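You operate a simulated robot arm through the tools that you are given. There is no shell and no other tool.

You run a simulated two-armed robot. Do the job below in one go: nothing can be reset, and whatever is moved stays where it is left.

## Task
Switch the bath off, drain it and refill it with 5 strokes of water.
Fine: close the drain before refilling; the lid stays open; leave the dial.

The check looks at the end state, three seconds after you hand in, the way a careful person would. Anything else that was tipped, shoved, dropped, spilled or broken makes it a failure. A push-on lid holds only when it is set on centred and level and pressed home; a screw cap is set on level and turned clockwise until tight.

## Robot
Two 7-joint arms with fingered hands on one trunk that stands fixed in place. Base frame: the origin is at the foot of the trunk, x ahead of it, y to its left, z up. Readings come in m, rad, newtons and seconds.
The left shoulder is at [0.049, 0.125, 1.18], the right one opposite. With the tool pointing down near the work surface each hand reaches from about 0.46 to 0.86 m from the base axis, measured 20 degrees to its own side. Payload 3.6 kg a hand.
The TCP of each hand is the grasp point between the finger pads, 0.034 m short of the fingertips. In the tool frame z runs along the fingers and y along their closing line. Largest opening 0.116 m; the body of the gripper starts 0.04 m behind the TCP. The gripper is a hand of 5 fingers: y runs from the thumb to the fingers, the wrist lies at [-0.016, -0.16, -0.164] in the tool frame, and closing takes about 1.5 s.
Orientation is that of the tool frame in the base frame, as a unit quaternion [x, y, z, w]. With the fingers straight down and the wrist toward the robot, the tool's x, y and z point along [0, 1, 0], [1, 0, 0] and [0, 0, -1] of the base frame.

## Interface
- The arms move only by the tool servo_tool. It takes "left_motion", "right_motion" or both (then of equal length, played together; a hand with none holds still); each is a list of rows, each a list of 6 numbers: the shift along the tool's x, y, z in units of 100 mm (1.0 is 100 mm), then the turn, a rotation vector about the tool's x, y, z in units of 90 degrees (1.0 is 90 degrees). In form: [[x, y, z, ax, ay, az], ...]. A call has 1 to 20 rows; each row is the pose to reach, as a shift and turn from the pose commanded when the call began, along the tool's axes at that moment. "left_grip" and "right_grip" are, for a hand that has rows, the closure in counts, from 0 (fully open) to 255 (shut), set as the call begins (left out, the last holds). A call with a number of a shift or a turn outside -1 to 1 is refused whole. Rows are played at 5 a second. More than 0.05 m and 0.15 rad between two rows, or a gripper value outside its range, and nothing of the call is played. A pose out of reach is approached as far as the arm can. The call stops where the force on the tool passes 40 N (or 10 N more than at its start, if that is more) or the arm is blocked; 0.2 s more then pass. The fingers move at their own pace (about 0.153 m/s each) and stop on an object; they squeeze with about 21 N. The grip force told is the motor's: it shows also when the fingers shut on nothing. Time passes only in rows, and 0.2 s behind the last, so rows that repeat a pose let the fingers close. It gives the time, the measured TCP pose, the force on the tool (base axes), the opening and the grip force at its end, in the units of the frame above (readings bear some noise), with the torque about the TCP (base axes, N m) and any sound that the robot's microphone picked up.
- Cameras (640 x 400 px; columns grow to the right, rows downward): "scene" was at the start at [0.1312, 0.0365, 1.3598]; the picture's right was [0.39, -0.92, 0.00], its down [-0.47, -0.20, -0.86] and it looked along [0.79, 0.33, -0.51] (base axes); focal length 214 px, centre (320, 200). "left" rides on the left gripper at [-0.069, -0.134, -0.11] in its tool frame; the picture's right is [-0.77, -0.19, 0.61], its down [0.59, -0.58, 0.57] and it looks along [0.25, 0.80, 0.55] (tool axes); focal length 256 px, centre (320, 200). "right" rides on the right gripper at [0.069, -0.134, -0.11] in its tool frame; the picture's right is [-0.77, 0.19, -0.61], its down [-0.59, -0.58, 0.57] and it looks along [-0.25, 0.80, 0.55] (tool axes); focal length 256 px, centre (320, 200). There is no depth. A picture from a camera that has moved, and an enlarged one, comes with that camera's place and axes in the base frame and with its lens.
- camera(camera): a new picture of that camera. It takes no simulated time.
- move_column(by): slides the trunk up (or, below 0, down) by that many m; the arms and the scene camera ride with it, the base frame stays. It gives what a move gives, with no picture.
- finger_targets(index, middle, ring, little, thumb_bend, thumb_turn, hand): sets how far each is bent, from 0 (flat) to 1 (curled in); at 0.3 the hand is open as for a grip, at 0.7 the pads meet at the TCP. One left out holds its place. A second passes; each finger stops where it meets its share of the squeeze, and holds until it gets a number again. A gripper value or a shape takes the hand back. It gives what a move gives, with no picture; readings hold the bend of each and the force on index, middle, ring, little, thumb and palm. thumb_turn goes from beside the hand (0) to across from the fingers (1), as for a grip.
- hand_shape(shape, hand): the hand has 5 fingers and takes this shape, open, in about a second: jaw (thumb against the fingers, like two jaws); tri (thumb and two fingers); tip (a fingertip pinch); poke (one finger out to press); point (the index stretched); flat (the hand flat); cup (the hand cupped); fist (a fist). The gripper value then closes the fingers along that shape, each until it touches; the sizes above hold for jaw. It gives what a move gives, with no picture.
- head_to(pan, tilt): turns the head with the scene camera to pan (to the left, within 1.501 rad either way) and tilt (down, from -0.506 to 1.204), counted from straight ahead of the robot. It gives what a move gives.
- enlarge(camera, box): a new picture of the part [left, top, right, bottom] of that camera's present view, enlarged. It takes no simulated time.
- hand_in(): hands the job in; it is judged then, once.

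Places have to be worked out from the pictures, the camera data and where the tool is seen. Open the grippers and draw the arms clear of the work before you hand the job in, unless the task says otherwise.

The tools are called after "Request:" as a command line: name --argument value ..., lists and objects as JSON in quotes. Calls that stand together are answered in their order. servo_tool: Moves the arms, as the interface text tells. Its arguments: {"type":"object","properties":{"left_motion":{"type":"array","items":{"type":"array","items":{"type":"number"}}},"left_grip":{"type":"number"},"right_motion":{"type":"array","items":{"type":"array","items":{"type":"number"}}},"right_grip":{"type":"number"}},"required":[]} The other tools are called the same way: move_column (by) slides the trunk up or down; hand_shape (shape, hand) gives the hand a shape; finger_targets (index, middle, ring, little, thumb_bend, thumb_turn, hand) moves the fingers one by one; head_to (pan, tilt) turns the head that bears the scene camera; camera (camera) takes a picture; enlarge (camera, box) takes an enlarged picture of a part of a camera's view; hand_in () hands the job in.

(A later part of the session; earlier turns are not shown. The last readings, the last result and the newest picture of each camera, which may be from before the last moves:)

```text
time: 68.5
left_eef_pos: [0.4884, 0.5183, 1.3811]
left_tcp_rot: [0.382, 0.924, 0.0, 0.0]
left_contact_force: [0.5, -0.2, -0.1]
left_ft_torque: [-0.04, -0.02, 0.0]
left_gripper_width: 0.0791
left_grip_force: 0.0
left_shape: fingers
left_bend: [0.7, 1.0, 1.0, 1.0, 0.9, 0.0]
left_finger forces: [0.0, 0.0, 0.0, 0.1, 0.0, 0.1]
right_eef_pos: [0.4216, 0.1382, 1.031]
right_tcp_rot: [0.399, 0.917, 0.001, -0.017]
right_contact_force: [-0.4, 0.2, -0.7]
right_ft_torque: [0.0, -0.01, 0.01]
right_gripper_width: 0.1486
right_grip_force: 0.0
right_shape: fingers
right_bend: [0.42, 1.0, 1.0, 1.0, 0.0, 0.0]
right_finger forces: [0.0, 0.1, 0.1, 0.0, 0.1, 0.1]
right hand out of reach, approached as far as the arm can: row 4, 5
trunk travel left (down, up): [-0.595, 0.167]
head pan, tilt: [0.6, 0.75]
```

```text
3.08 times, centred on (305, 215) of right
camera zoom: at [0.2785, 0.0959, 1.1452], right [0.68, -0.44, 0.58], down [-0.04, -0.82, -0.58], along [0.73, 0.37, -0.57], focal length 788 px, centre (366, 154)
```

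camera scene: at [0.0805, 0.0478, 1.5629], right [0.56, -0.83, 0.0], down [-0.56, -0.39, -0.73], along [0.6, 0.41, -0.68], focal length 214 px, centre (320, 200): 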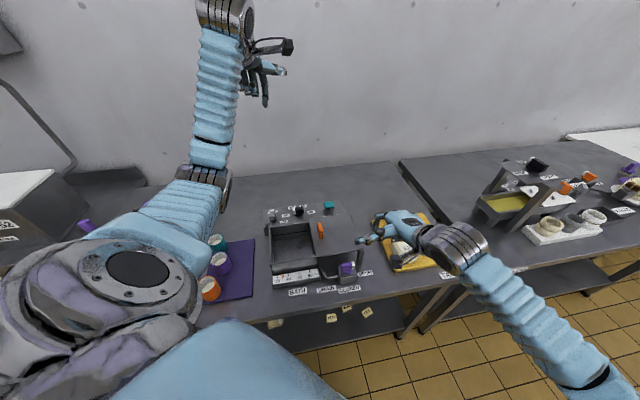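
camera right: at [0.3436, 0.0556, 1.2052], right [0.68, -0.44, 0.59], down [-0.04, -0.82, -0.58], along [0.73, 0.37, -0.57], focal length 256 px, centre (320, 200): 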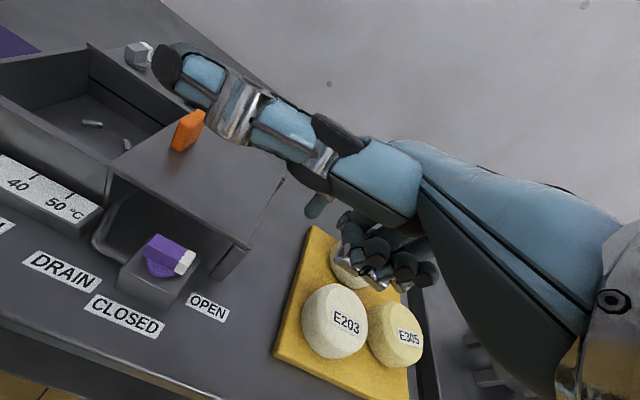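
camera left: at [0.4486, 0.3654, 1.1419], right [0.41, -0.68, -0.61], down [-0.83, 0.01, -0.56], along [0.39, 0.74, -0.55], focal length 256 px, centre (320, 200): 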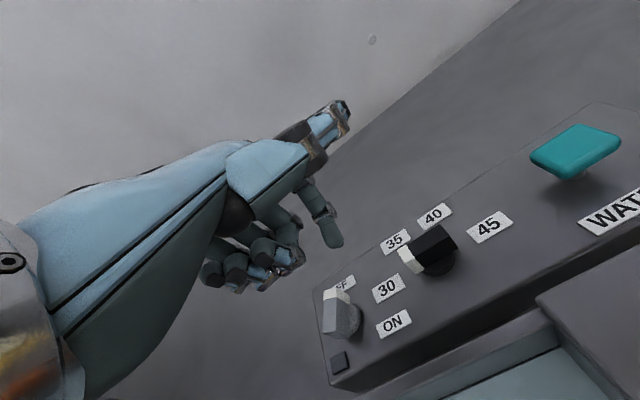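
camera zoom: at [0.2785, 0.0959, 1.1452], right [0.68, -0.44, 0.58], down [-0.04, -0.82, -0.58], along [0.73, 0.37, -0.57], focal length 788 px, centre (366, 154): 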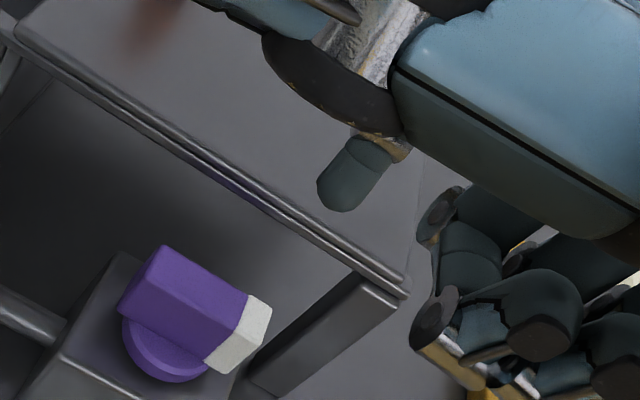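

The raised trunk now blocks going lower, so I'll step the trunk back down while keeping the hand up.

Request:
servo_tool --right_motion '[[0, 0, -0.3, 0, 0, 0], [0, 0, -0.6, 0, 0, 0], [0, 0, -0.9, 0, 0, 0], [0, 0, -0.9, 0, 0, 0]]'

Request:
move_column --by -0.11

Request:
servo_tool --right_motion '[[0, 0, -0.3, 0, 0, 0], [0, 0, -0.6, 0, 0, 0], [0, 0, -0.9, 0, 0, 0], [0, 0, -0.9, 0, 0, 0]]'

Request:
move_column --by -0.11

```text
time: 69.5
left_eef_pos: [0.4896, 0.5178, 1.382]
left_tcp_rot: [0.382, 0.924, 0.0, 0.0]
left_contact_force: [0.6, -0.1, 0.6]
left_ft_torque: [0.02, -0.02, 0.02]
left_gripper_width: 0.079
left_grip_force: 0.1
left_shape: fingers
left_bend: [0.7, 1.0, 1.0, 1.0, 0.9, 0.0]
left_finger forces: [0.0, 0.0, 0.0, 0.0, 0.0, 0.0]
right_eef_pos: [0.4244, 0.1384, 1.1198]
right_tcp_rot: [0.399, 0.917, 0.001, -0.016]
right_contact_force: [0.2, 0.6, 0.1]
right_ft_torque: [-0.02, -0.01, 0.0]
right_gripper_width: 0.1488
right_grip_force: 0.1
right_shape: fingers
right_bend: [0.42, 1.0, 1.0, 1.0, 0.0, 0.0]
right_finger forces: [0.0, 0.0, 0.0, 0.0, 0.0, 0.0]
trunk travel left (down, up): [-0.595, 0.167]
head pan, tilt: [0.6, 0.75]
```

```text
time: 70.9
left_eef_pos: [0.4893, 0.5177, 1.2716]
left_tcp_rot: [0.383, 0.924, 0.0, 0.0]
left_contact_force: [-0.4, 0.5, 0.0]
left_ft_torque: [0.02, 0.02, 0.01]
left_gripper_width: 0.0792
left_grip_force: 0.1
left_shape: fingers
left_bend: [0.7, 1.0, 1.0, 1.0, 0.9, 0.0]
left_finger forces: [0.1, 0.1, 0.0, 0.0, 0.0, 0.1]
right_eef_pos: [0.4217, 0.1373, 1.0111]
right_tcp_rot: [0.399, 0.917, 0.002, -0.016]
right_contact_force: [0.2, 1.1, 0.4]
right_ft_torque: [-0.03, -0.04, 0.02]
right_gripper_width: 0.1487
right_grip_force: 0.0
right_shape: fingers
right_bend: [0.42, 1.0, 1.0, 1.0, 0.0, 0.0]
right_finger forces: [0.1, 0.1, 0.0, 0.0, 0.0, 0.0]
trunk travel left (down, up): [-0.485, 0.277]
head pan, tilt: [0.6, 0.75]
```

```text
time: 71.9
left_eef_pos: [0.4899, 0.5185, 1.2723]
left_tcp_rot: [0.382, 0.924, 0.001, 0.0]
left_contact_force: [-0.1, -0.3, 1.0]
left_ft_torque: [-0.03, 0.0, 0.01]
left_gripper_width: 0.079
left_grip_force: 0.0
left_shape: fingers
left_bend: [0.7, 1.0, 1.0, 1.0, 0.9, 0.0]
left_finger forces: [0.0, 0.0, 0.1, 0.0, 0.1, 0.0]
right_eef_pos: [0.4253, 0.1355, 1.0988]
right_tcp_rot: [0.399, 0.917, 0.001, -0.016]
right_contact_force: [0.3, -0.2, -0.2]
right_ft_torque: [-0.03, -0.02, 0.01]
right_gripper_width: 0.1487
right_grip_force: 0.0
right_shape: fingers
right_bend: [0.42, 1.0, 1.0, 1.0, 0.0, 0.0]
right_finger forces: [0.1, 0.1, 0.1, 0.0, 0.0, 0.0]
trunk travel left (down, up): [-0.485, 0.277]
head pan, tilt: [0.6, 0.75]
```

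```text
time: 73.4
left_eef_pos: [0.4884, 0.5175, 1.1634]
left_tcp_rot: [0.381, 0.925, 0.0, 0.0]
left_contact_force: [0.5, 0.4, -0.1]
left_ft_torque: [0.01, -0.02, 0.01]
left_gripper_width: 0.0791
left_grip_force: 0.0
left_shape: fingers
left_bend: [0.7, 1.0, 1.0, 1.0, 0.9, 0.0]
left_finger forces: [0.0, 0.0, 0.0, 0.0, 0.1, 0.0]
right_eef_pos: [0.4241, 0.1355, 0.9916]
right_tcp_rot: [0.399, 0.917, 0.003, -0.015]
right_contact_force: [-0.6, 0.0, 0.2]
right_ft_torque: [0.02, 0.0, 0.02]
right_gripper_width: 0.1485
right_grip_force: 0.1
right_shape: fingers
right_bend: [0.42, 1.0, 1.0, 1.0, 0.0, 0.0]
right_finger forces: [0.1, 0.0, 0.1, 0.1, 0.0, 0.0]
trunk travel left (down, up): [-0.375, 0.387]
head pan, tilt: [0.6, 0.75]
```

The trunk is back at its start height and the fingertip is just above lever level. I look at where it sits relative to lever and lid.

Request:
enlarge --camera "scene" --box '[290, 200, 430, 310]'

Request:
enlarge --camera "right" --box '[210, 150, 380, 290]'

```text
3.64 times, centred on (360, 255) of scene
camera zoom: at [0.1162, 0.0482, 1.3415], right [0.56, -0.83, 0.0], down [-0.56, -0.39, -0.73], along [0.6, 0.41, -0.68], focal length 780 px, centre (174, 0)
```

zoom: 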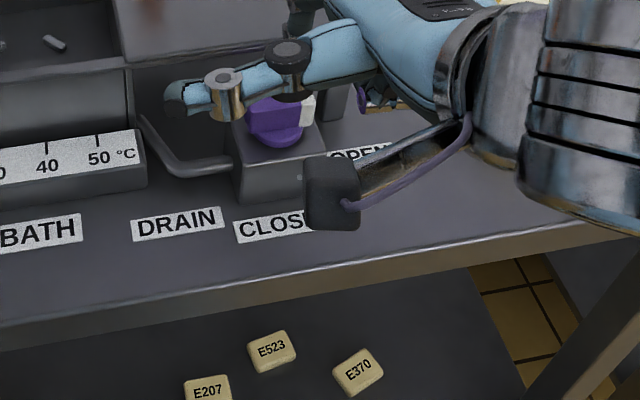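

```text
2.86 times, centred on (295, 220) of right
camera zoom: at [0.2812, 0.0924, 1.105], right [0.68, -0.44, 0.59], down [-0.04, -0.82, -0.58], along [0.74, 0.37, -0.57], focal length 731 px, centre (391, 143)
```

zoom: 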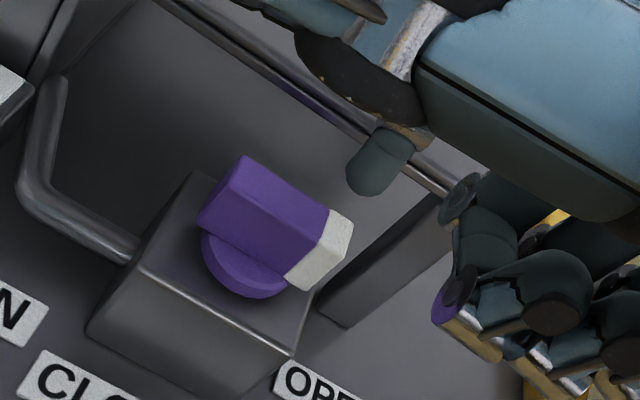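

The fingertip hangs in the gap between lever and lid, nearer the lid. I shift 4 mm toward the lever and 4 mm inward, then lower to lever height.

Request:
servo_tool --right_motion '[[0.04, -0.04, 0, 0, 0, 0], [0.04, -0.04, 0.09, 0, 0, 0], [0.04, -0.04, 0.18, 0, 0, 0], [0.04, -0.04, 0.25, 0, 0, 0], [0.04, -0.04, 0.25, 0, 0, 0]]'

Request:
enlarge --camera "right" --box '[210, 150, 380, 290]'

```text
time: 74.6
left_eef_pos: [0.4892, 0.5172, 1.1612]
left_tcp_rot: [0.382, 0.924, -0.001, -0.001]
left_contact_force: [-0.1, 0.1, 0.0]
left_ft_torque: [0.01, 0.02, -0.02]
left_gripper_width: 0.0789
left_grip_force: 0.0
left_shape: fingers
left_bend: [0.7, 1.0, 1.0, 1.0, 0.9, 0.0]
left_finger forces: [0.0, 0.0, 0.1, 0.0, 0.1, 0.0]
right_eef_pos: [0.4169, 0.1364, 0.9661]
right_tcp_rot: [0.4, 0.916, 0.002, -0.015]
right_contact_force: [2.7, 1.8, 1.8]
right_ft_torque: [0.1, -0.09, -0.05]
right_gripper_width: 0.1507
right_grip_force: 1.7
right_shape: fingers
right_bend: [0.4, 1.0, 1.0, 1.0, 0.0, 0.0]
right_finger forces: [3.3, 0.1, 0.1, 0.0, 0.0, 0.0]
trunk travel left (down, up): [-0.375, 0.387]
head pan, tilt: [0.6, 0.75]
```

```text
2.86 times, centred on (295, 220) of right
camera zoom: at [0.2743, 0.0936, 1.0791], right [0.68, -0.44, 0.59], down [-0.04, -0.82, -0.58], along [0.73, 0.37, -0.57], focal length 731 px, centre (391, 143)
```

zoom: 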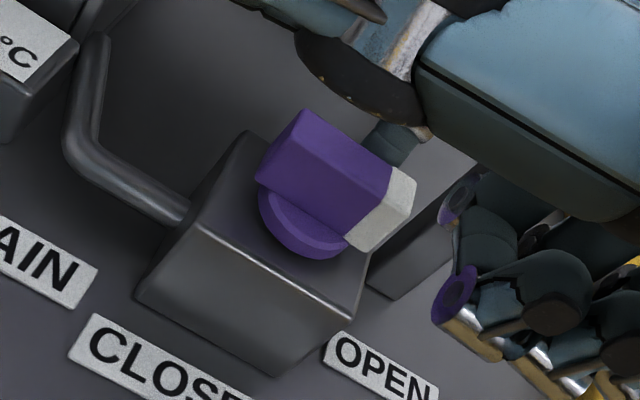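

The finger has touched the back of the lever lightly, right by its white end. I start pulling it toward CLOSED along the tangent.

Request:
servo_tool --right_motion '[[0.002, -0.05, 0, 0, 0, 0], [0.004, -0.1, 0, 0, 0, 0], [0.006, -0.136, 0, 0, 0, 0], [0.01, -0.16, 0, 0, 0, 0], [0.014, -0.181, 0, 0, 0, 0], [0.014, -0.181, 0, 0, 0, 0]]'

Request:
enlarge --camera "right" --box '[210, 150, 380, 290]'

```text
time: 76.0
left_eef_pos: [0.4893, 0.5173, 1.1616]
left_tcp_rot: [0.382, 0.924, -0.001, -0.001]
left_contact_force: [0.5, 0.5, 0.0]
left_ft_torque: [0.0, 0.0, -0.03]
left_gripper_width: 0.0791
left_grip_force: 0.0
left_shape: fingers
left_bend: [0.7, 1.0, 1.0, 1.0, 0.9, 0.0]
left_finger forces: [0.0, 0.1, 0.0, 0.0, 0.0, 0.0]
right_eef_pos: [0.4071, 0.125, 0.9661]
right_tcp_rot: [0.4, 0.917, 0.001, -0.015]
right_contact_force: [9.8, -5.8, 1.1]
right_ft_torque: [-0.06, -0.3, -0.68]
right_gripper_width: 0.1531
right_grip_force: 5.1
right_shape: fingers
right_bend: [0.38, 1.0, 1.0, 1.0, 0.0, 0.0]
right_finger forces: [11.2, 0.0, 0.1, 0.1, 0.0, 0.0]
trunk travel left (down, up): [-0.375, 0.387]
head pan, tilt: [0.6, 0.75]
```

```text
2.86 times, centred on (295, 220) of right
camera zoom: at [0.263, 0.0814, 1.0792], right [0.68, -0.45, 0.59], down [-0.04, -0.82, -0.58], along [0.74, 0.37, -0.57], focal length 731 px, centre (391, 143)
```

zoom: 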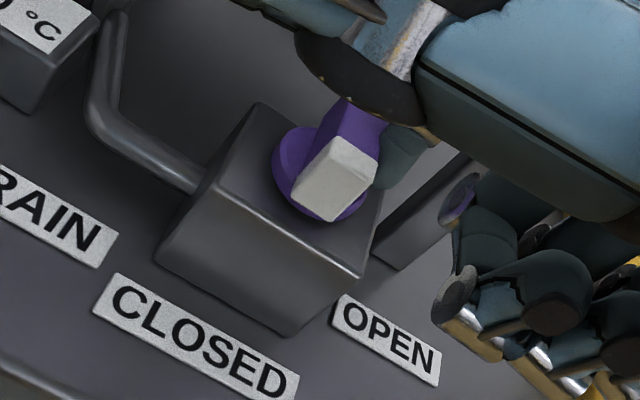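

The lever swung easily past halfway (only 11 N). I continue the arc to the CLOSED stop.

Request:
servo_tool --right_motion '[[0.02, -0.04, 0, 0, 0, 0], [0.049, -0.075, 0, 0, 0, 0], [0.067, -0.09, 0, 0, 0, 0], [0.086, -0.101, 0, 0, 0, 0], [0.107, -0.11, 0, 0, 0, 0], [0.129, -0.116, 0, 0, 0, 0], [0.15, -0.117, 0, 0, 0, 0]]'

Request:
enlarge --camera "right" --box '[210, 150, 380, 290]'

```text
time: 77.7
left_eef_pos: [0.4867, 0.5084, 1.1601]
left_tcp_rot: [0.405, 0.914, 0.028, -0.018]
left_contact_force: [0.0, 0.0, -1.9]
left_ft_torque: [0.02, 0.0, 0.04]
left_gripper_width: 0.079
left_grip_force: 0.1
left_shape: fingers
left_bend: [0.7, 1.0, 1.0, 1.0, 0.9, 0.0]
left_finger forces: [0.0, 0.0, 0.1, 0.0, 0.0, 0.0]
right_eef_pos: [0.3719, 0.138, 0.9821]
right_tcp_rot: [0.386, 0.921, 0.034, -0.035]
right_contact_force: [0.3, 0.1, 0.0]
right_ft_torque: [0.0, 0.03, -0.02]
right_gripper_width: 0.1491
right_grip_force: 0.0
right_shape: fingers
right_bend: [0.42, 1.0, 1.0, 1.0, 0.0, 0.0]
right_finger forces: [0.0, 0.1, 0.1, 0.0, 0.1, 0.0]
trunk travel left (down, up): [-0.375, 0.387]
head pan, tilt: [0.6, 0.75]
stopped in row 7 (right hand): the arm was blocked; the commanded pose is now the measured one
```

```text
2.86 times, centred on (295, 220) of right
camera zoom: at [0.2304, 0.0822, 1.0923], right [0.69, -0.47, 0.55], down [-0.02, -0.77, -0.64], along [0.72, 0.43, -0.54], focal length 731 px, centre (391, 143)
```

zoom: 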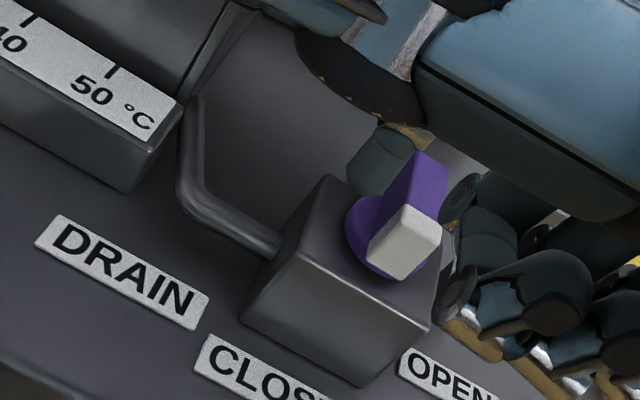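

The arm got blocked and lifted aside; the left arm also shifted slightly. I look around to see what touched.

Request:
camera --camera "scene"

Request:
camera --camera "right"

Request:
camera --camera "left"

Request:
enlarge --camera "scene" --box '[240, 190, 420, 310]'

```text
taken
camera scene: at [0.2123, 0.0465, 1.3401], right [0.57, -0.82, -0.04], down [-0.61, -0.39, -0.69], along [0.55, 0.42, -0.72], focal length 214 px, centre (320, 200)
```

scene: 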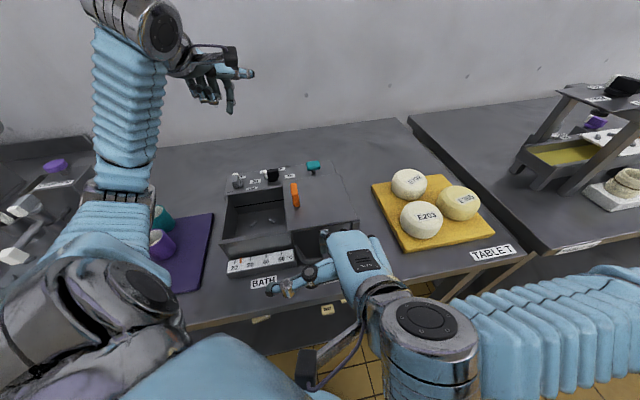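

```text
taken
camera right: at [0.2304, 0.0822, 1.0923], right [0.69, -0.47, 0.55], down [-0.02, -0.77, -0.64], along [0.72, 0.43, -0.54], focal length 256 px, centre (320, 200)
```

right: 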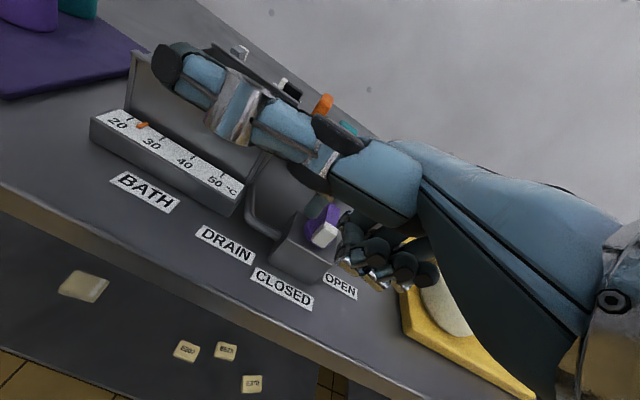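

```text
taken
camera left: at [0.4364, 0.3602, 1.2613], right [0.37, -0.65, -0.66], down [-0.83, 0.09, -0.55], along [0.42, 0.75, -0.51], focal length 256 px, centre (320, 200)
```

left: 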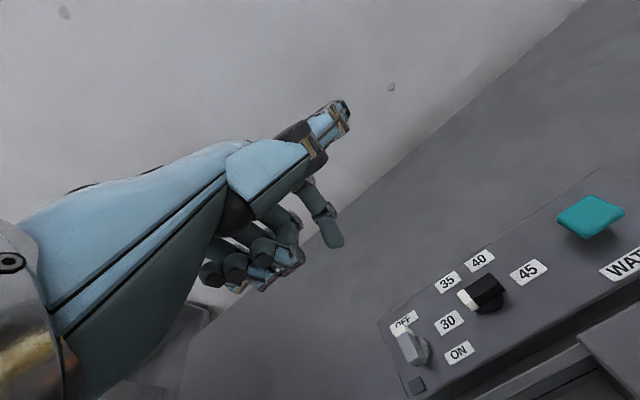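

```text
3.33 times, centred on (330, 250) of scene
camera zoom: at [0.2123, 0.0465, 1.3401], right [0.57, -0.82, -0.04], down [-0.61, -0.39, -0.69], along [0.55, 0.42, -0.72], focal length 715 px, centre (287, 33)
```

zoom: 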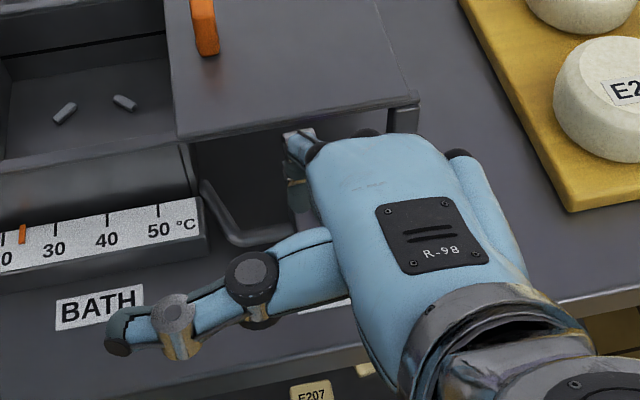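

The body is leaning forward from the blockage. I release it by lifting the right hand straight up and then drawing it to the right.

Request:
servo_tool --right_motion '[[0, 0, -0.15, 0, 0, 0], [0, 0, -0.3, 0, 0, 0], [0, 0, -0.5, 0, 0, 0], [0, 0, -0.7, 0, 0, 0], [0, 0, -0.7, 0, 0, 0]]'

Request:
camera --camera "scene"

```text
time: 78.0
left_eef_pos: [0.4323, 0.4913, 1.1281]
left_tcp_rot: [0.445, 0.894, 0.018, -0.055]
left_contact_force: [0.5, 0.2, 1.6]
left_ft_torque: [-0.05, 0.07, 0.02]
left_gripper_width: 0.079
left_grip_force: 0.0
left_shape: fingers
left_bend: [0.7, 1.0, 1.0, 1.0, 0.9, 0.0]
left_finger forces: [0.0, 0.0, 0.1, 0.0, 0.1, 0.0]
right_eef_pos: [0.3297, 0.1573, 0.9927]
right_tcp_rot: [0.433, 0.898, 0.042, -0.072]
right_contact_force: [243.4, -7.7, 23.3]
right_ft_torque: [-0.19, 35.98, 14.14]
right_gripper_width: 0.149
right_grip_force: 0.0
right_shape: fingers
right_bend: [0.42, 1.0, 1.0, 1.0, 0.0, 0.0]
right_finger forces: [0.0, 0.0, 0.0, 0.0, 0.1, 0.1]
trunk travel left (down, up): [-0.375, 0.387]
head pan, tilt: [0.6, 0.75]
stopped in row 1 (left hand): the arm was blocked; the commanded pose is now the measured one
```

```text
taken
camera scene: at [0.1994, 0.0501, 1.34], right [0.57, -0.82, -0.03], down [-0.61, -0.39, -0.69], along [0.56, 0.41, -0.72], focal length 214 px, centre (320, 200)
```

scene: 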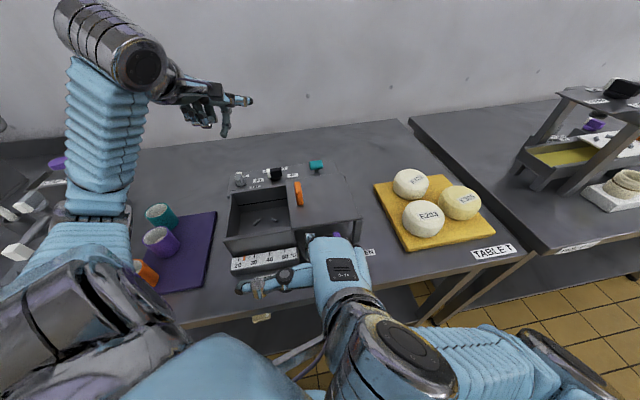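

A large force shows the right wrist is jammed against the torso. I move the hand away from the body — up and to the right in small steps.

Request:
servo_tool --right_motion '[[-0.1, 0.05, -0.1, 0, 0, 0], [-0.2, 0.1, -0.2, 0, 0, 0], [-0.35, 0.1, -0.3, 0, 0, 0], [-0.5, 0.1, -0.4, 0, 0, 0]]'

Request:
camera --camera "scene"

```text
time: 78.3
left_eef_pos: [0.3245, 0.4917, 1.1658]
left_tcp_rot: [0.439, 0.897, 0.06, 0.006]
left_contact_force: [-2.8, 4.6, 9.0]
left_ft_torque: [-0.52, -0.02, -0.24]
left_gripper_width: 0.0788
left_grip_force: 0.0
left_shape: fingers
left_bend: [0.7, 1.0, 1.0, 1.0, 0.9, 0.0]
left_finger forces: [0.0, 0.0, 0.1, 0.1, 0.0, 0.1]
right_eef_pos: [0.241, 0.161, 0.9891]
right_tcp_rot: [0.448, 0.893, 0.029, -0.026]
right_contact_force: [-19.8, 90.1, -56.4]
right_ft_torque: [-8.25, -10.52, -15.38]
right_gripper_width: 0.1489
right_grip_force: 0.0
right_shape: fingers
right_bend: [0.42, 1.0, 1.0, 1.0, 0.0, 0.0]
right_finger forces: [0.1, 0.0, 0.0, 0.0, 0.0, 0.1]
right hand out of reach, approached as far as the arm can: row 1
trunk travel left (down, up): [-0.375, 0.387]
head pan, tilt: [0.6, 0.75]
stopped in row 1 (left hand): the arm was blocked; the commanded pose is now the measured one
```

```text
taken
camera scene: at [0.1033, 0.0489, 1.3422], right [0.57, -0.82, 0.01], down [-0.55, -0.39, -0.74], along [0.61, 0.41, -0.68], focal length 214 px, centre (320, 200)
```

scene: 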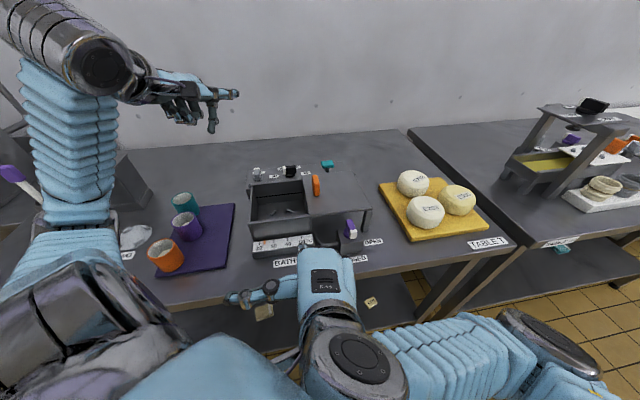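

The body is still swaying back. I hold still for a moment to let everything settle before any further motion.

Request:
servo_tool --left_motion '[[0, 0, 0, 0, 0, 0], [0, 0, 0, 0, 0, 0], [0, 0, 0, 0, 0, 0], [0, 0, 0, 0, 0, 0], [0, 0, 0, 0, 0, 0]]'

Request:
camera --camera "scene"

```text
time: 78.5
left_eef_pos: [0.3385, 0.493, 1.1597]
left_tcp_rot: [0.435, 0.899, 0.048, -0.002]
left_contact_force: [1.8, 1.6, -1.9]
left_ft_torque: [-0.07, 0.12, -0.02]
left_gripper_width: 0.0793
left_grip_force: 0.0
left_shape: fingers
left_bend: [0.7, 1.0, 1.0, 1.0, 0.9, 0.0]
left_finger forces: [0.1, 0.1, 0.0, 0.0, 0.0, 0.0]
right_eef_pos: [0.2472, 0.169, 0.993]
right_tcp_rot: [0.438, 0.897, 0.039, -0.034]
right_contact_force: [-19.1, 30.0, -5.6]
right_ft_torque: [-3.4, -2.89, -5.91]
right_gripper_width: 0.1488
right_grip_force: 0.0
right_shape: fingers
right_bend: [0.42, 1.0, 1.0, 1.0, 0.0, 0.0]
right_finger forces: [0.0, 0.0, 0.0, 0.1, 0.0, 0.0]
trunk travel left (down, up): [-0.375, 0.387]
head pan, tilt: [0.6, 0.75]
stopped in row 1 (right hand): the force on the tool passed its limit at 239 N (the readings are from after the stop); the commanded pose is now the measured one
```

```text
taken
camera scene: at [0.1131, 0.051, 1.3414], right [0.57, -0.82, 0.0], down [-0.56, -0.39, -0.73], along [0.6, 0.42, -0.68], focal length 214 px, centre (320, 200)
```

scene: 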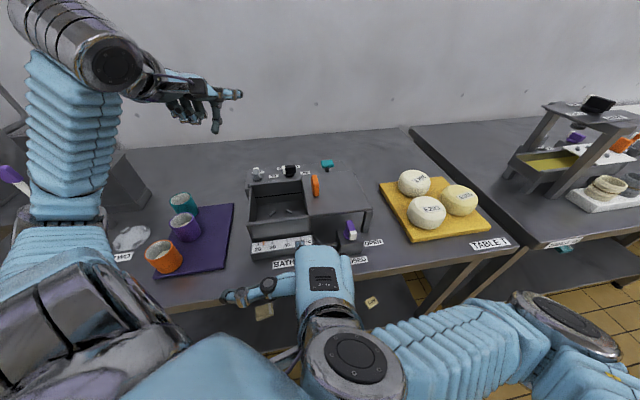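

Forces are dropping. I let more time pass with a small head turn rather than an arm motion.

Request:
head_to --pan 0.55 --tilt 0.7

Request:
camera --camera "scene"

```text
time: 79.2
left_eef_pos: [0.3268, 0.4927, 1.1643]
left_tcp_rot: [0.434, 0.899, 0.051, 0.001]
left_contact_force: [0.0, 0.7, 0.1]
left_ft_torque: [-0.05, 0.0, 0.0]
left_gripper_width: 0.0789
left_grip_force: 0.1
left_shape: fingers
left_bend: [0.7, 1.0, 1.0, 1.0, 0.9, 0.0]
left_finger forces: [0.0, 0.0, 0.0, 0.0, 0.0, 0.0]
right_eef_pos: [0.2438, 0.1637, 0.9951]
right_tcp_rot: [0.446, 0.893, 0.042, -0.029]
right_contact_force: [-2.2, 1.2, -0.2]
right_ft_torque: [-0.04, -0.16, -0.11]
right_gripper_width: 0.1487
right_grip_force: 0.0
right_shape: fingers
right_bend: [0.42, 1.0, 1.0, 1.0, 0.0, 0.0]
right_finger forces: [0.1, 0.0, 0.1, 0.0, 0.1, 0.1]
trunk travel left (down, up): [-0.375, 0.387]
head pan, tilt: [0.55, 0.7]
```

```text
taken
camera scene: at [0.1111, 0.0456, 1.3466], right [0.53, -0.85, 0.0], down [-0.54, -0.34, -0.77], along [0.65, 0.4, -0.64], focal length 214 px, centre (320, 200)
```

scene: 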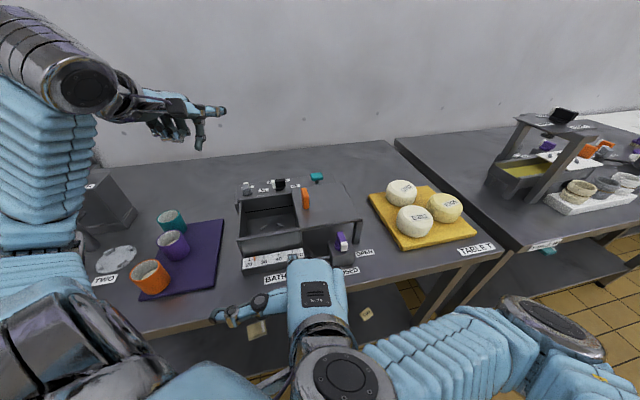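

Everything has settled with no force and the table items look undisturbed. I raise the right hand a little, then draw it away to the right.

Request:
servo_tool --right_motion '[[0, 0.05, -0.15, 0, 0, 0], [0, 0.1, -0.3, 0, 0, 0], [-0.05, 0.15, -0.45, 0, 0, 0], [-0.1, 0.2, -0.6, 0, 0, 0], [-0.1, 0.2, -0.6, 0, 0, 0]]'

Request:
camera --camera "scene"

```text
time: 79.9
left_eef_pos: [0.3411, 0.4943, 1.1612]
left_tcp_rot: [0.436, 0.899, 0.048, -0.002]
left_contact_force: [-1.2, -0.7, 1.7]
left_ft_torque: [-0.03, -0.03, -0.01]
left_gripper_width: 0.0789
left_grip_force: 0.0
left_shape: fingers
left_bend: [0.7, 1.0, 1.0, 1.0, 0.9, 0.0]
left_finger forces: [0.0, 0.0, 0.1, 0.0, 0.1, 0.1]
right_eef_pos: [0.2628, 0.1676, 1.0227]
right_tcp_rot: [0.445, 0.895, 0.035, -0.03]
right_contact_force: [6.1, -2.2, -0.2]
right_ft_torque: [0.19, 0.59, 0.49]
right_gripper_width: 0.1488
right_grip_force: 0.1
right_shape: fingers
right_bend: [0.42, 1.0, 1.0, 1.0, 0.0, 0.0]
right_finger forces: [0.1, 0.0, 0.0, 0.1, 0.0, 0.0]
trunk travel left (down, up): [-0.375, 0.387]
head pan, tilt: [0.55, 0.7]
stopped in row 3 (right hand): the force on the tool passed its limit at 46 N (the readings are from after the stop); the commanded pose is now the measured one
```

```text
taken
camera scene: at [0.1199, 0.046, 1.3457], right [0.52, -0.85, 0.0], down [-0.55, -0.34, -0.76], along [0.65, 0.4, -0.64], focal length 214 px, centre (320, 200)
```

scene: 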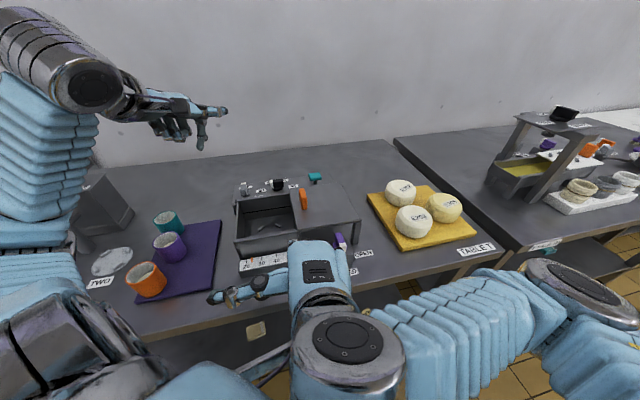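

It moved a little with a transient force. I continue more gently, straight away from the body toward front-right.

Request:
servo_tool --right_motion '[[-0.03, 0.02, 0, 0, 0, 0], [-0.06, 0.04, 0, 0, 0, 0], [-0.09, 0.06, 0, 0, 0, 0], [-0.12, 0.08, 0, 0, 0, 0], [-0.15, 0.1, 0, 0, 0, 0], [-0.18, 0.12, 0, 0, 0, 0], [-0.21, 0.14, 0, 0, 0, 0], [-0.24, 0.16, 0, 0, 0, 0]]'

Request:
camera --camera "scene"

Request:
camera --camera "right"

```text
time: 81.7
left_eef_pos: [0.3423, 0.4942, 1.1609]
left_tcp_rot: [0.436, 0.898, 0.049, -0.002]
left_contact_force: [0.5, -0.1, 0.6]
left_ft_torque: [0.0, 0.0, 0.02]
left_gripper_width: 0.0789
left_grip_force: 0.0
left_shape: fingers
left_bend: [0.7, 1.0, 1.0, 1.0, 0.9, 0.0]
left_finger forces: [0.2, 0.0, 0.1, 0.0, 0.0, 0.0]
right_eef_pos: [0.2914, 0.1577, 1.0203]
right_tcp_rot: [0.444, 0.895, 0.035, -0.03]
right_contact_force: [0.6, 0.3, -0.8]
right_ft_torque: [-0.01, -0.03, 0.04]
right_gripper_width: 0.1489
right_grip_force: 0.1
right_shape: fingers
right_bend: [0.42, 1.0, 1.0, 1.0, 0.0, 0.0]
right_finger forces: [0.0, 0.0, 0.0, 0.0, 0.0, 0.1]
trunk travel left (down, up): [-0.375, 0.387]
head pan, tilt: [0.55, 0.7]
```

```text
taken
camera scene: at [0.1204, 0.0456, 1.3456], right [0.52, -0.85, 0.0], down [-0.55, -0.34, -0.76], along [0.65, 0.4, -0.64], focal length 214 px, centre (320, 200)
```

scene: 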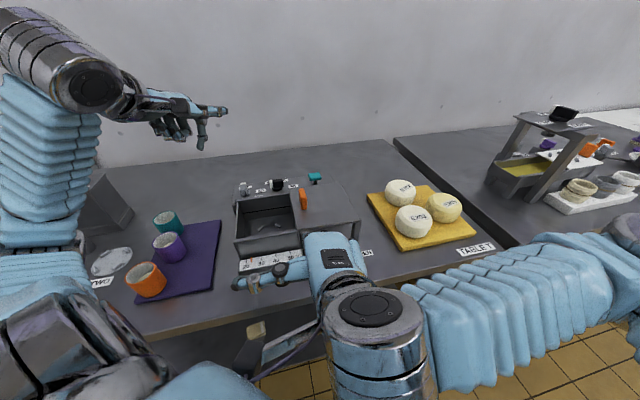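

```text
taken
camera right: at [0.1439, 0.1208, 1.1316], right [0.63, -0.55, 0.55], down [-0.12, -0.76, -0.63], along [0.77, 0.33, -0.54], focal length 256 px, centre (320, 200)
```

right: 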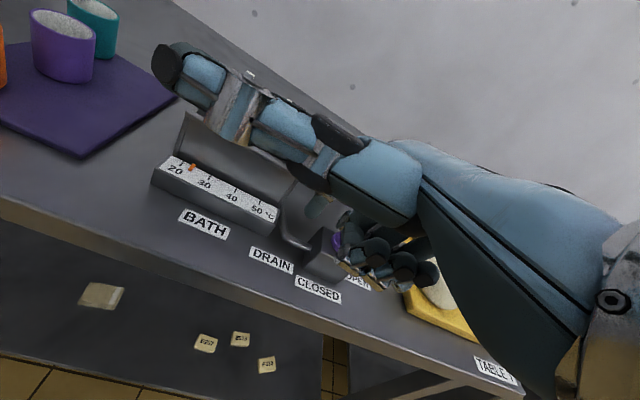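

Free of contact now. I continue to draw the right hand to the right and up, clear of the valve.

Request:
servo_tool --right_motion '[[-0.1, 0.03, -0.06, 0, 0, 0], [-0.2, 0.06, -0.12, 0, 0, 0], [-0.32, 0.09, -0.18, 0, 0, 0], [-0.44, 0.12, -0.24, 0, 0, 0], [-0.56, 0.15, -0.3, 0, 0, 0], [-0.68, 0.15, -0.36, 0, 0, 0], [-0.8, 0.15, -0.42, 0, 0, 0], [-0.92, 0.15, -0.42, 0, 0, 0], [-0.92, 0.15, -0.42, 0, 0, 0]]'

Request:
camera --camera "right"

Request:
enlarge --camera "scene" --box '[220, 160, 400, 300]'

```text
time: 83.7
left_eef_pos: [0.3423, 0.4927, 1.162]
left_tcp_rot: [0.436, 0.899, 0.048, -0.002]
left_contact_force: [0.1, 0.1, 0.4]
left_ft_torque: [-0.04, 0.0, 0.0]
left_gripper_width: 0.0789
left_grip_force: 0.0
left_shape: fingers
left_bend: [0.7, 1.0, 1.0, 1.0, 0.9, 0.0]
left_finger forces: [0.1, 0.0, 0.0, 0.1, 0.1, 0.0]
right_eef_pos: [0.3632, 0.0912, 1.0563]
right_tcp_rot: [0.445, 0.895, 0.035, -0.03]
right_contact_force: [-0.2, -0.3, -0.4]
right_ft_torque: [-0.03, 0.02, 0.05]
right_gripper_width: 0.1488
right_grip_force: 0.1
right_shape: fingers
right_bend: [0.42, 1.0, 1.0, 1.0, 0.0, 0.0]
right_finger forces: [0.0, 0.0, 0.0, 0.1, 0.1, 0.1]
right hand out of reach, approached as far as the arm can: row 6, 7, 8, 9
trunk travel left (down, up): [-0.375, 0.387]
head pan, tilt: [0.55, 0.7]
```

```text
taken
camera right: at [0.2154, 0.0538, 1.1669], right [0.63, -0.55, 0.55], down [-0.12, -0.76, -0.63], along [0.77, 0.33, -0.54], focal length 256 px, centre (320, 200)
```

right: 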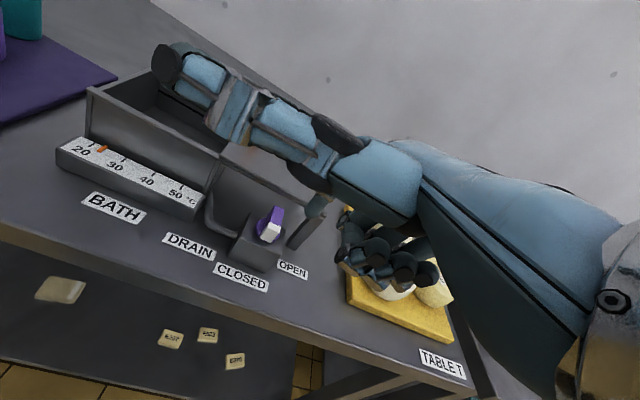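

```text
2.86 times, centred on (310, 230) of scene
camera zoom: at [0.1204, 0.0454, 1.3456], right [0.52, -0.85, 0.0], down [-0.55, -0.34, -0.76], along [0.65, 0.4, -0.64], focal length 613 px, centre (349, 114)
```

zoom: 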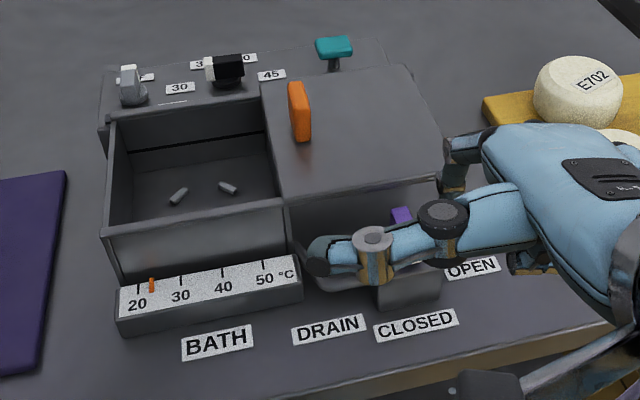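

Switch and dial are unchanged. I move the right hand further out to the right and forward to uncover the drain lever.

Request:
servo_tool --right_motion '[[-0.12, 0.06, -0.04, 0, 0, 0], [-0.25, 0.11, -0.08, 0, 0, 0], [-0.37, 0.16, -0.12, 0, 0, 0], [-0.5, 0.22, -0.15, 0, 0, 0], [-0.62, 0.28, -0.19, 0, 0, 0], [-0.75, 0.33, -0.22, 0, 0, 0], [-0.87, 0.38, -0.26, 0, 0, 0], [-1.0, 0.44, -0.3, 0, 0, 0], [-1.0, 0.44, -0.3, 0, 0, 0]]'

Request:
enlarge --camera "right" --box '[40, 150, 260, 320]'

Request:
enlarge --camera "scene" --box '[290, 210, 390, 290]'

Request:
camera --camera "right"

```text
time: 85.7
left_eef_pos: [0.3407, 0.4919, 1.1605]
left_tcp_rot: [0.436, 0.898, 0.049, -0.002]
left_contact_force: [0.1, 0.2, 0.3]
left_ft_torque: [0.02, 0.02, -0.03]
left_gripper_width: 0.0789
left_grip_force: 0.0
left_shape: fingers
left_bend: [0.7, 1.0, 1.0, 1.0, 0.9, 0.0]
left_finger forces: [0.0, 0.1, 0.0, 0.0, 0.0, 0.0]
right_eef_pos: [0.4593, 0.0369, 1.0774]
right_tcp_rot: [0.444, 0.895, 0.036, -0.03]
right_contact_force: [1.1, 0.0, -0.6]
right_ft_torque: [-0.01, -0.04, -0.03]
right_gripper_width: 0.1488
right_grip_force: 0.1
right_shape: fingers
right_bend: [0.42, 1.0, 1.0, 1.0, 0.0, 0.0]
right_finger forces: [0.1, 0.1, 0.1, 0.0, 0.0, 0.0]
trunk travel left (down, up): [-0.375, 0.387]
head pan, tilt: [0.55, 0.7]
```

```text
2.35 times, centred on (150, 235) of right
camera zoom: at [0.3126, -0.0005, 1.1888], right [0.63, -0.55, 0.55], down [-0.12, -0.76, -0.63], along [0.77, 0.33, -0.54], focal length 602 px, centre (720, 118)
```

zoom: 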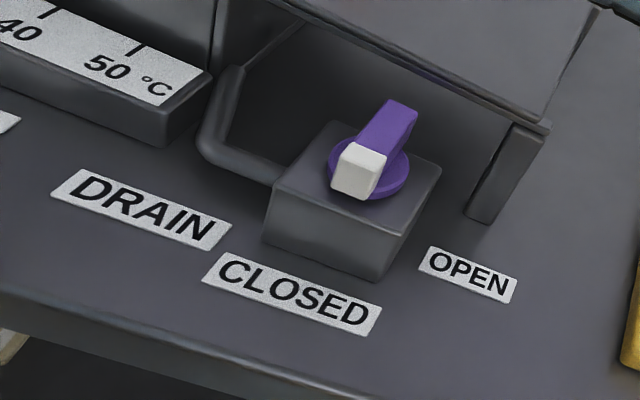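

```text
5.00 times, centred on (340, 250) of scene
camera zoom: at [0.1204, 0.0456, 1.3456], right [0.52, -0.85, 0.0], down [-0.55, -0.34, -0.76], along [0.65, 0.4, -0.64], focal length 1072 px, centre (220, -50)
```

zoom: 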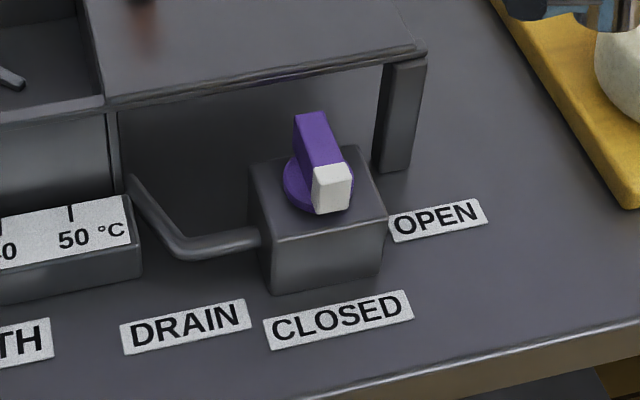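

```text
taken
camera right: at [0.3126, -0.0005, 1.1888], right [0.63, -0.55, 0.55], down [-0.12, -0.76, -0.63], along [0.77, 0.33, -0.54], focal length 256 px, centre (320, 200)
```

right: 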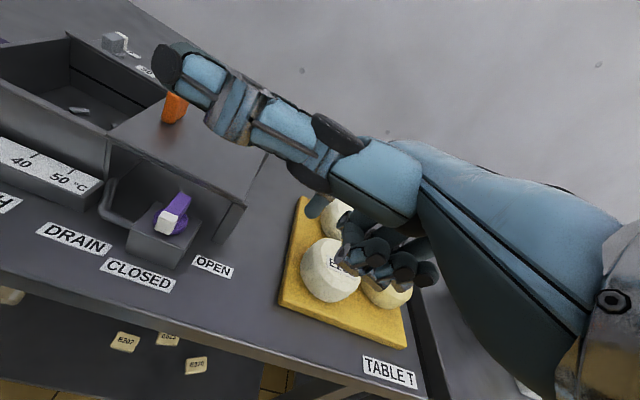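

The lever points at CLOSED again; I zoom tightly to judge whether it is fully aligned.

Request:
enlarge --camera "right" --box '[120, 170, 210, 270]'

Request:
enlarge --camera "scene" --box '[325, 230, 375, 275]'

```text
4.00 times, centred on (165, 220) of right
camera zoom: at [0.3126, -0.0005, 1.1888], right [0.63, -0.55, 0.55], down [-0.12, -0.76, -0.63], along [0.77, 0.33, -0.54], focal length 1024 px, centre (940, 120)
```

zoom: 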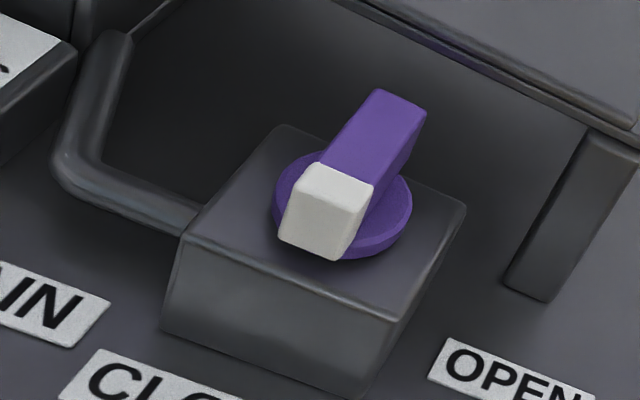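

```text
8.89 times, centred on (350, 252) of scene
camera zoom: at [0.1204, 0.0456, 1.3456], right [0.52, -0.85, 0.0], down [-0.55, -0.34, -0.76], along [0.65, 0.4, -0.64], focal length 1906 px, centre (53, -267)
```

zoom: 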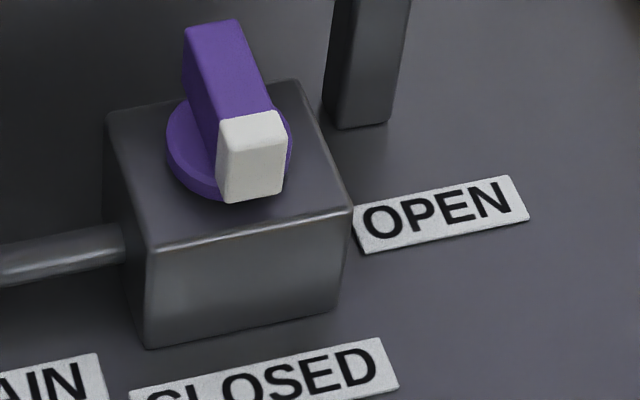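

The lever is parallel to the valve body again, i.e. closed. Now the pump: I straighten the left hand's orientation and start moving it toward the teal WATER plunger, staying high.

Request:
servo_tool --left_motion '[[-0.123, 0.071, 0.034, 0.01, -0.005, -0.012], [-0.246, 0.141, 0.068, 0.02, -0.01, -0.025], [-0.369, 0.212, 0.1, 0.03, -0.015, -0.038], [-0.492, 0.283, 0.135, 0.04, -0.02, -0.05], [-0.615, 0.353, 0.17, 0.05, -0.025, -0.062], [-0.738, 0.424, 0.203, 0.058, -0.03, -0.075], [-0.738, 0.424, 0.203, 0.058, -0.03, -0.075]]'

Request:
servo_tool --left_motion '[[-0.17, 0.075, 0.05, 0, 0, 0], [-0.33, 0.15, 0.1, 0, 0, 0], [-0.5, 0.225, 0.15, 0, 0, 0], [-0.67, 0.3, 0.2, 0, 0, 0], [-0.83, 0.375, 0.25, 0, 0, 0], [-1.0, 0.45, 0.3, 0, 0, 0], [-1.0, 0.45, 0.3, 0, 0, 0]]'

Request:
camera --camera "left"

Request:
camera --camera "scene"

```text
time: 87.3
left_eef_pos: [0.4225, 0.4647, 1.1394]
left_tcp_rot: [0.383, 0.924, -0.003, 0.001]
left_contact_force: [0.0, 0.6, 0.9]
left_ft_torque: [0.0, -0.03, 0.03]
left_gripper_width: 0.0788
left_grip_force: 0.1
left_shape: fingers
left_bend: [0.7, 1.0, 1.0, 1.0, 0.9, 0.0]
left_finger forces: [0.0, 0.0, 0.0, 0.1, 0.1, 0.0]
right_eef_pos: [0.4589, 0.0365, 1.0777]
right_tcp_rot: [0.444, 0.895, 0.036, -0.031]
right_contact_force: [-0.3, -0.7, -0.1]
right_ft_torque: [0.01, 0.03, 0.0]
right_gripper_width: 0.1489
right_grip_force: 0.0
right_shape: fingers
right_bend: [0.42, 1.0, 1.0, 1.0, 0.0, 0.0]
right_finger forces: [0.0, 0.0, 0.0, 0.0, 0.0, 0.0]
trunk travel left (down, up): [-0.375, 0.387]
head pan, tilt: [0.55, 0.7]
```

```text
time: 88.9
left_eef_pos: [0.5252, 0.4224, 1.1102]
left_tcp_rot: [0.383, 0.924, -0.002, 0.002]
left_contact_force: [0.0, 1.0, 0.5]
left_ft_torque: [-0.03, 0.02, 0.04]
left_gripper_width: 0.079
left_grip_force: 0.0
left_shape: fingers
left_bend: [0.7, 1.0, 1.0, 1.0, 0.9, 0.0]
left_finger forces: [0.0, 0.0, 0.0, 0.1, 0.0, 0.0]
right_eef_pos: [0.4593, 0.0372, 1.0781]
right_tcp_rot: [0.443, 0.895, 0.035, -0.031]
right_contact_force: [0.6, -0.2, -0.2]
right_ft_torque: [0.01, 0.0, -0.02]
right_gripper_width: 0.1488
right_grip_force: 0.1
right_shape: fingers
right_bend: [0.42, 1.0, 1.0, 1.0, 0.0, 0.0]
right_finger forces: [0.0, 0.1, 0.1, 0.1, 0.1, 0.1]
trunk travel left (down, up): [-0.375, 0.387]
head pan, tilt: [0.55, 0.7]
```

```text
taken
camera left: at [0.479, 0.2803, 1.2217], right [0.41, -0.68, -0.61], down [-0.82, 0.01, -0.57], along [0.39, 0.73, -0.56], focal length 256 px, centre (320, 200)
```

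left: 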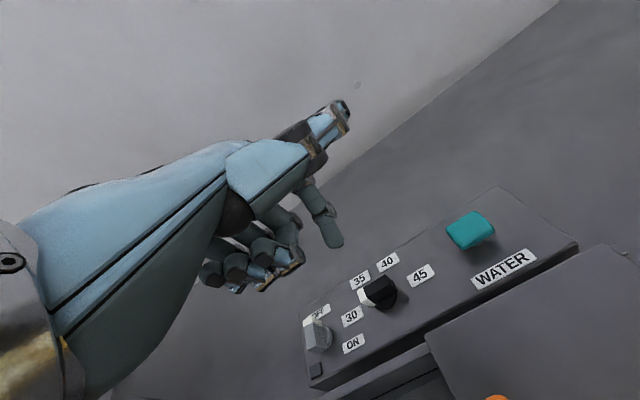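

```text
taken
camera scene: at [0.1202, 0.0455, 1.3456], right [0.52, -0.85, 0.0], down [-0.55, -0.34, -0.76], along [0.65, 0.4, -0.64], focal length 214 px, centre (320, 200)
```

scene: 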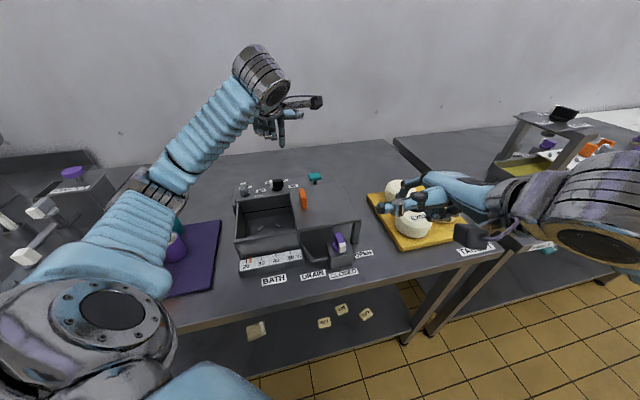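

Good. I move on to hover above the teal plunger and zoom in on it.

Request:
servo_tool --left_motion '[[-0.2, 0.085, 0.1, 0, 0, 0], [-0.4, 0.17, 0.2, 0, 0, 0], [-0.6, 0.255, 0.3, 0, 0, 0], [-0.8, 0.34, 0.45, 0, 0, 0], [-1.0, 0.434, 0.6, 0, 0, 0], [-1.0, 0.434, 0.6, 0, 0, 0]]'

Request:
camera --camera "left"

Request:
enlarge --camera "scene" --box '[240, 110, 380, 210]'

```text
time: 90.3
left_eef_pos: [0.6225, 0.3859, 1.0529]
left_tcp_rot: [0.384, 0.924, -0.002, 0.002]
left_contact_force: [0.3, 0.5, -0.2]
left_ft_torque: [-0.01, -0.01, -0.02]
left_gripper_width: 0.0786
left_grip_force: 0.0
left_shape: fingers
left_bend: [0.7, 1.0, 1.0, 1.0, 0.9, 0.0]
left_finger forces: [0.0, 0.1, 0.0, 0.0, 0.0, 0.0]
right_eef_pos: [0.4593, 0.0363, 1.0784]
right_tcp_rot: [0.443, 0.895, 0.035, -0.03]
right_contact_force: [-0.1, 0.0, -0.2]
right_ft_torque: [-0.03, -0.02, 0.01]
right_gripper_width: 0.1489
right_grip_force: 0.2
right_shape: fingers
right_bend: [0.42, 1.0, 1.0, 1.0, 0.0, 0.0]
right_finger forces: [0.1, 0.0, 0.0, 0.1, 0.0, 0.1]
trunk travel left (down, up): [-0.375, 0.387]
head pan, tilt: [0.55, 0.7]
```

```text
taken
camera left: at [0.5791, 0.242, 1.1639], right [0.41, -0.68, -0.61], down [-0.82, 0.01, -0.57], along [0.39, 0.73, -0.56], focal length 256 px, centre (320, 200)
```

left: 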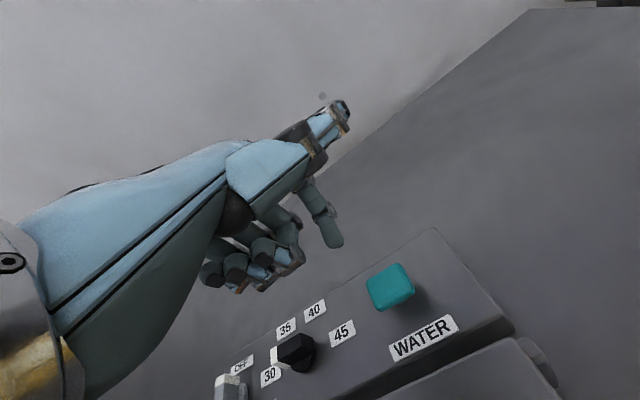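

```text
4.00 times, centred on (310, 160) of scene
camera zoom: at [0.1203, 0.0454, 1.3456], right [0.52, -0.85, 0.0], down [-0.55, -0.34, -0.76], along [0.65, 0.4, -0.64], focal length 858 px, centre (360, 360)
```

zoom: 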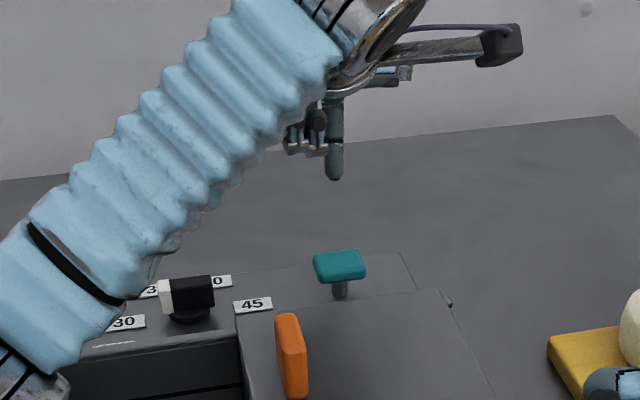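

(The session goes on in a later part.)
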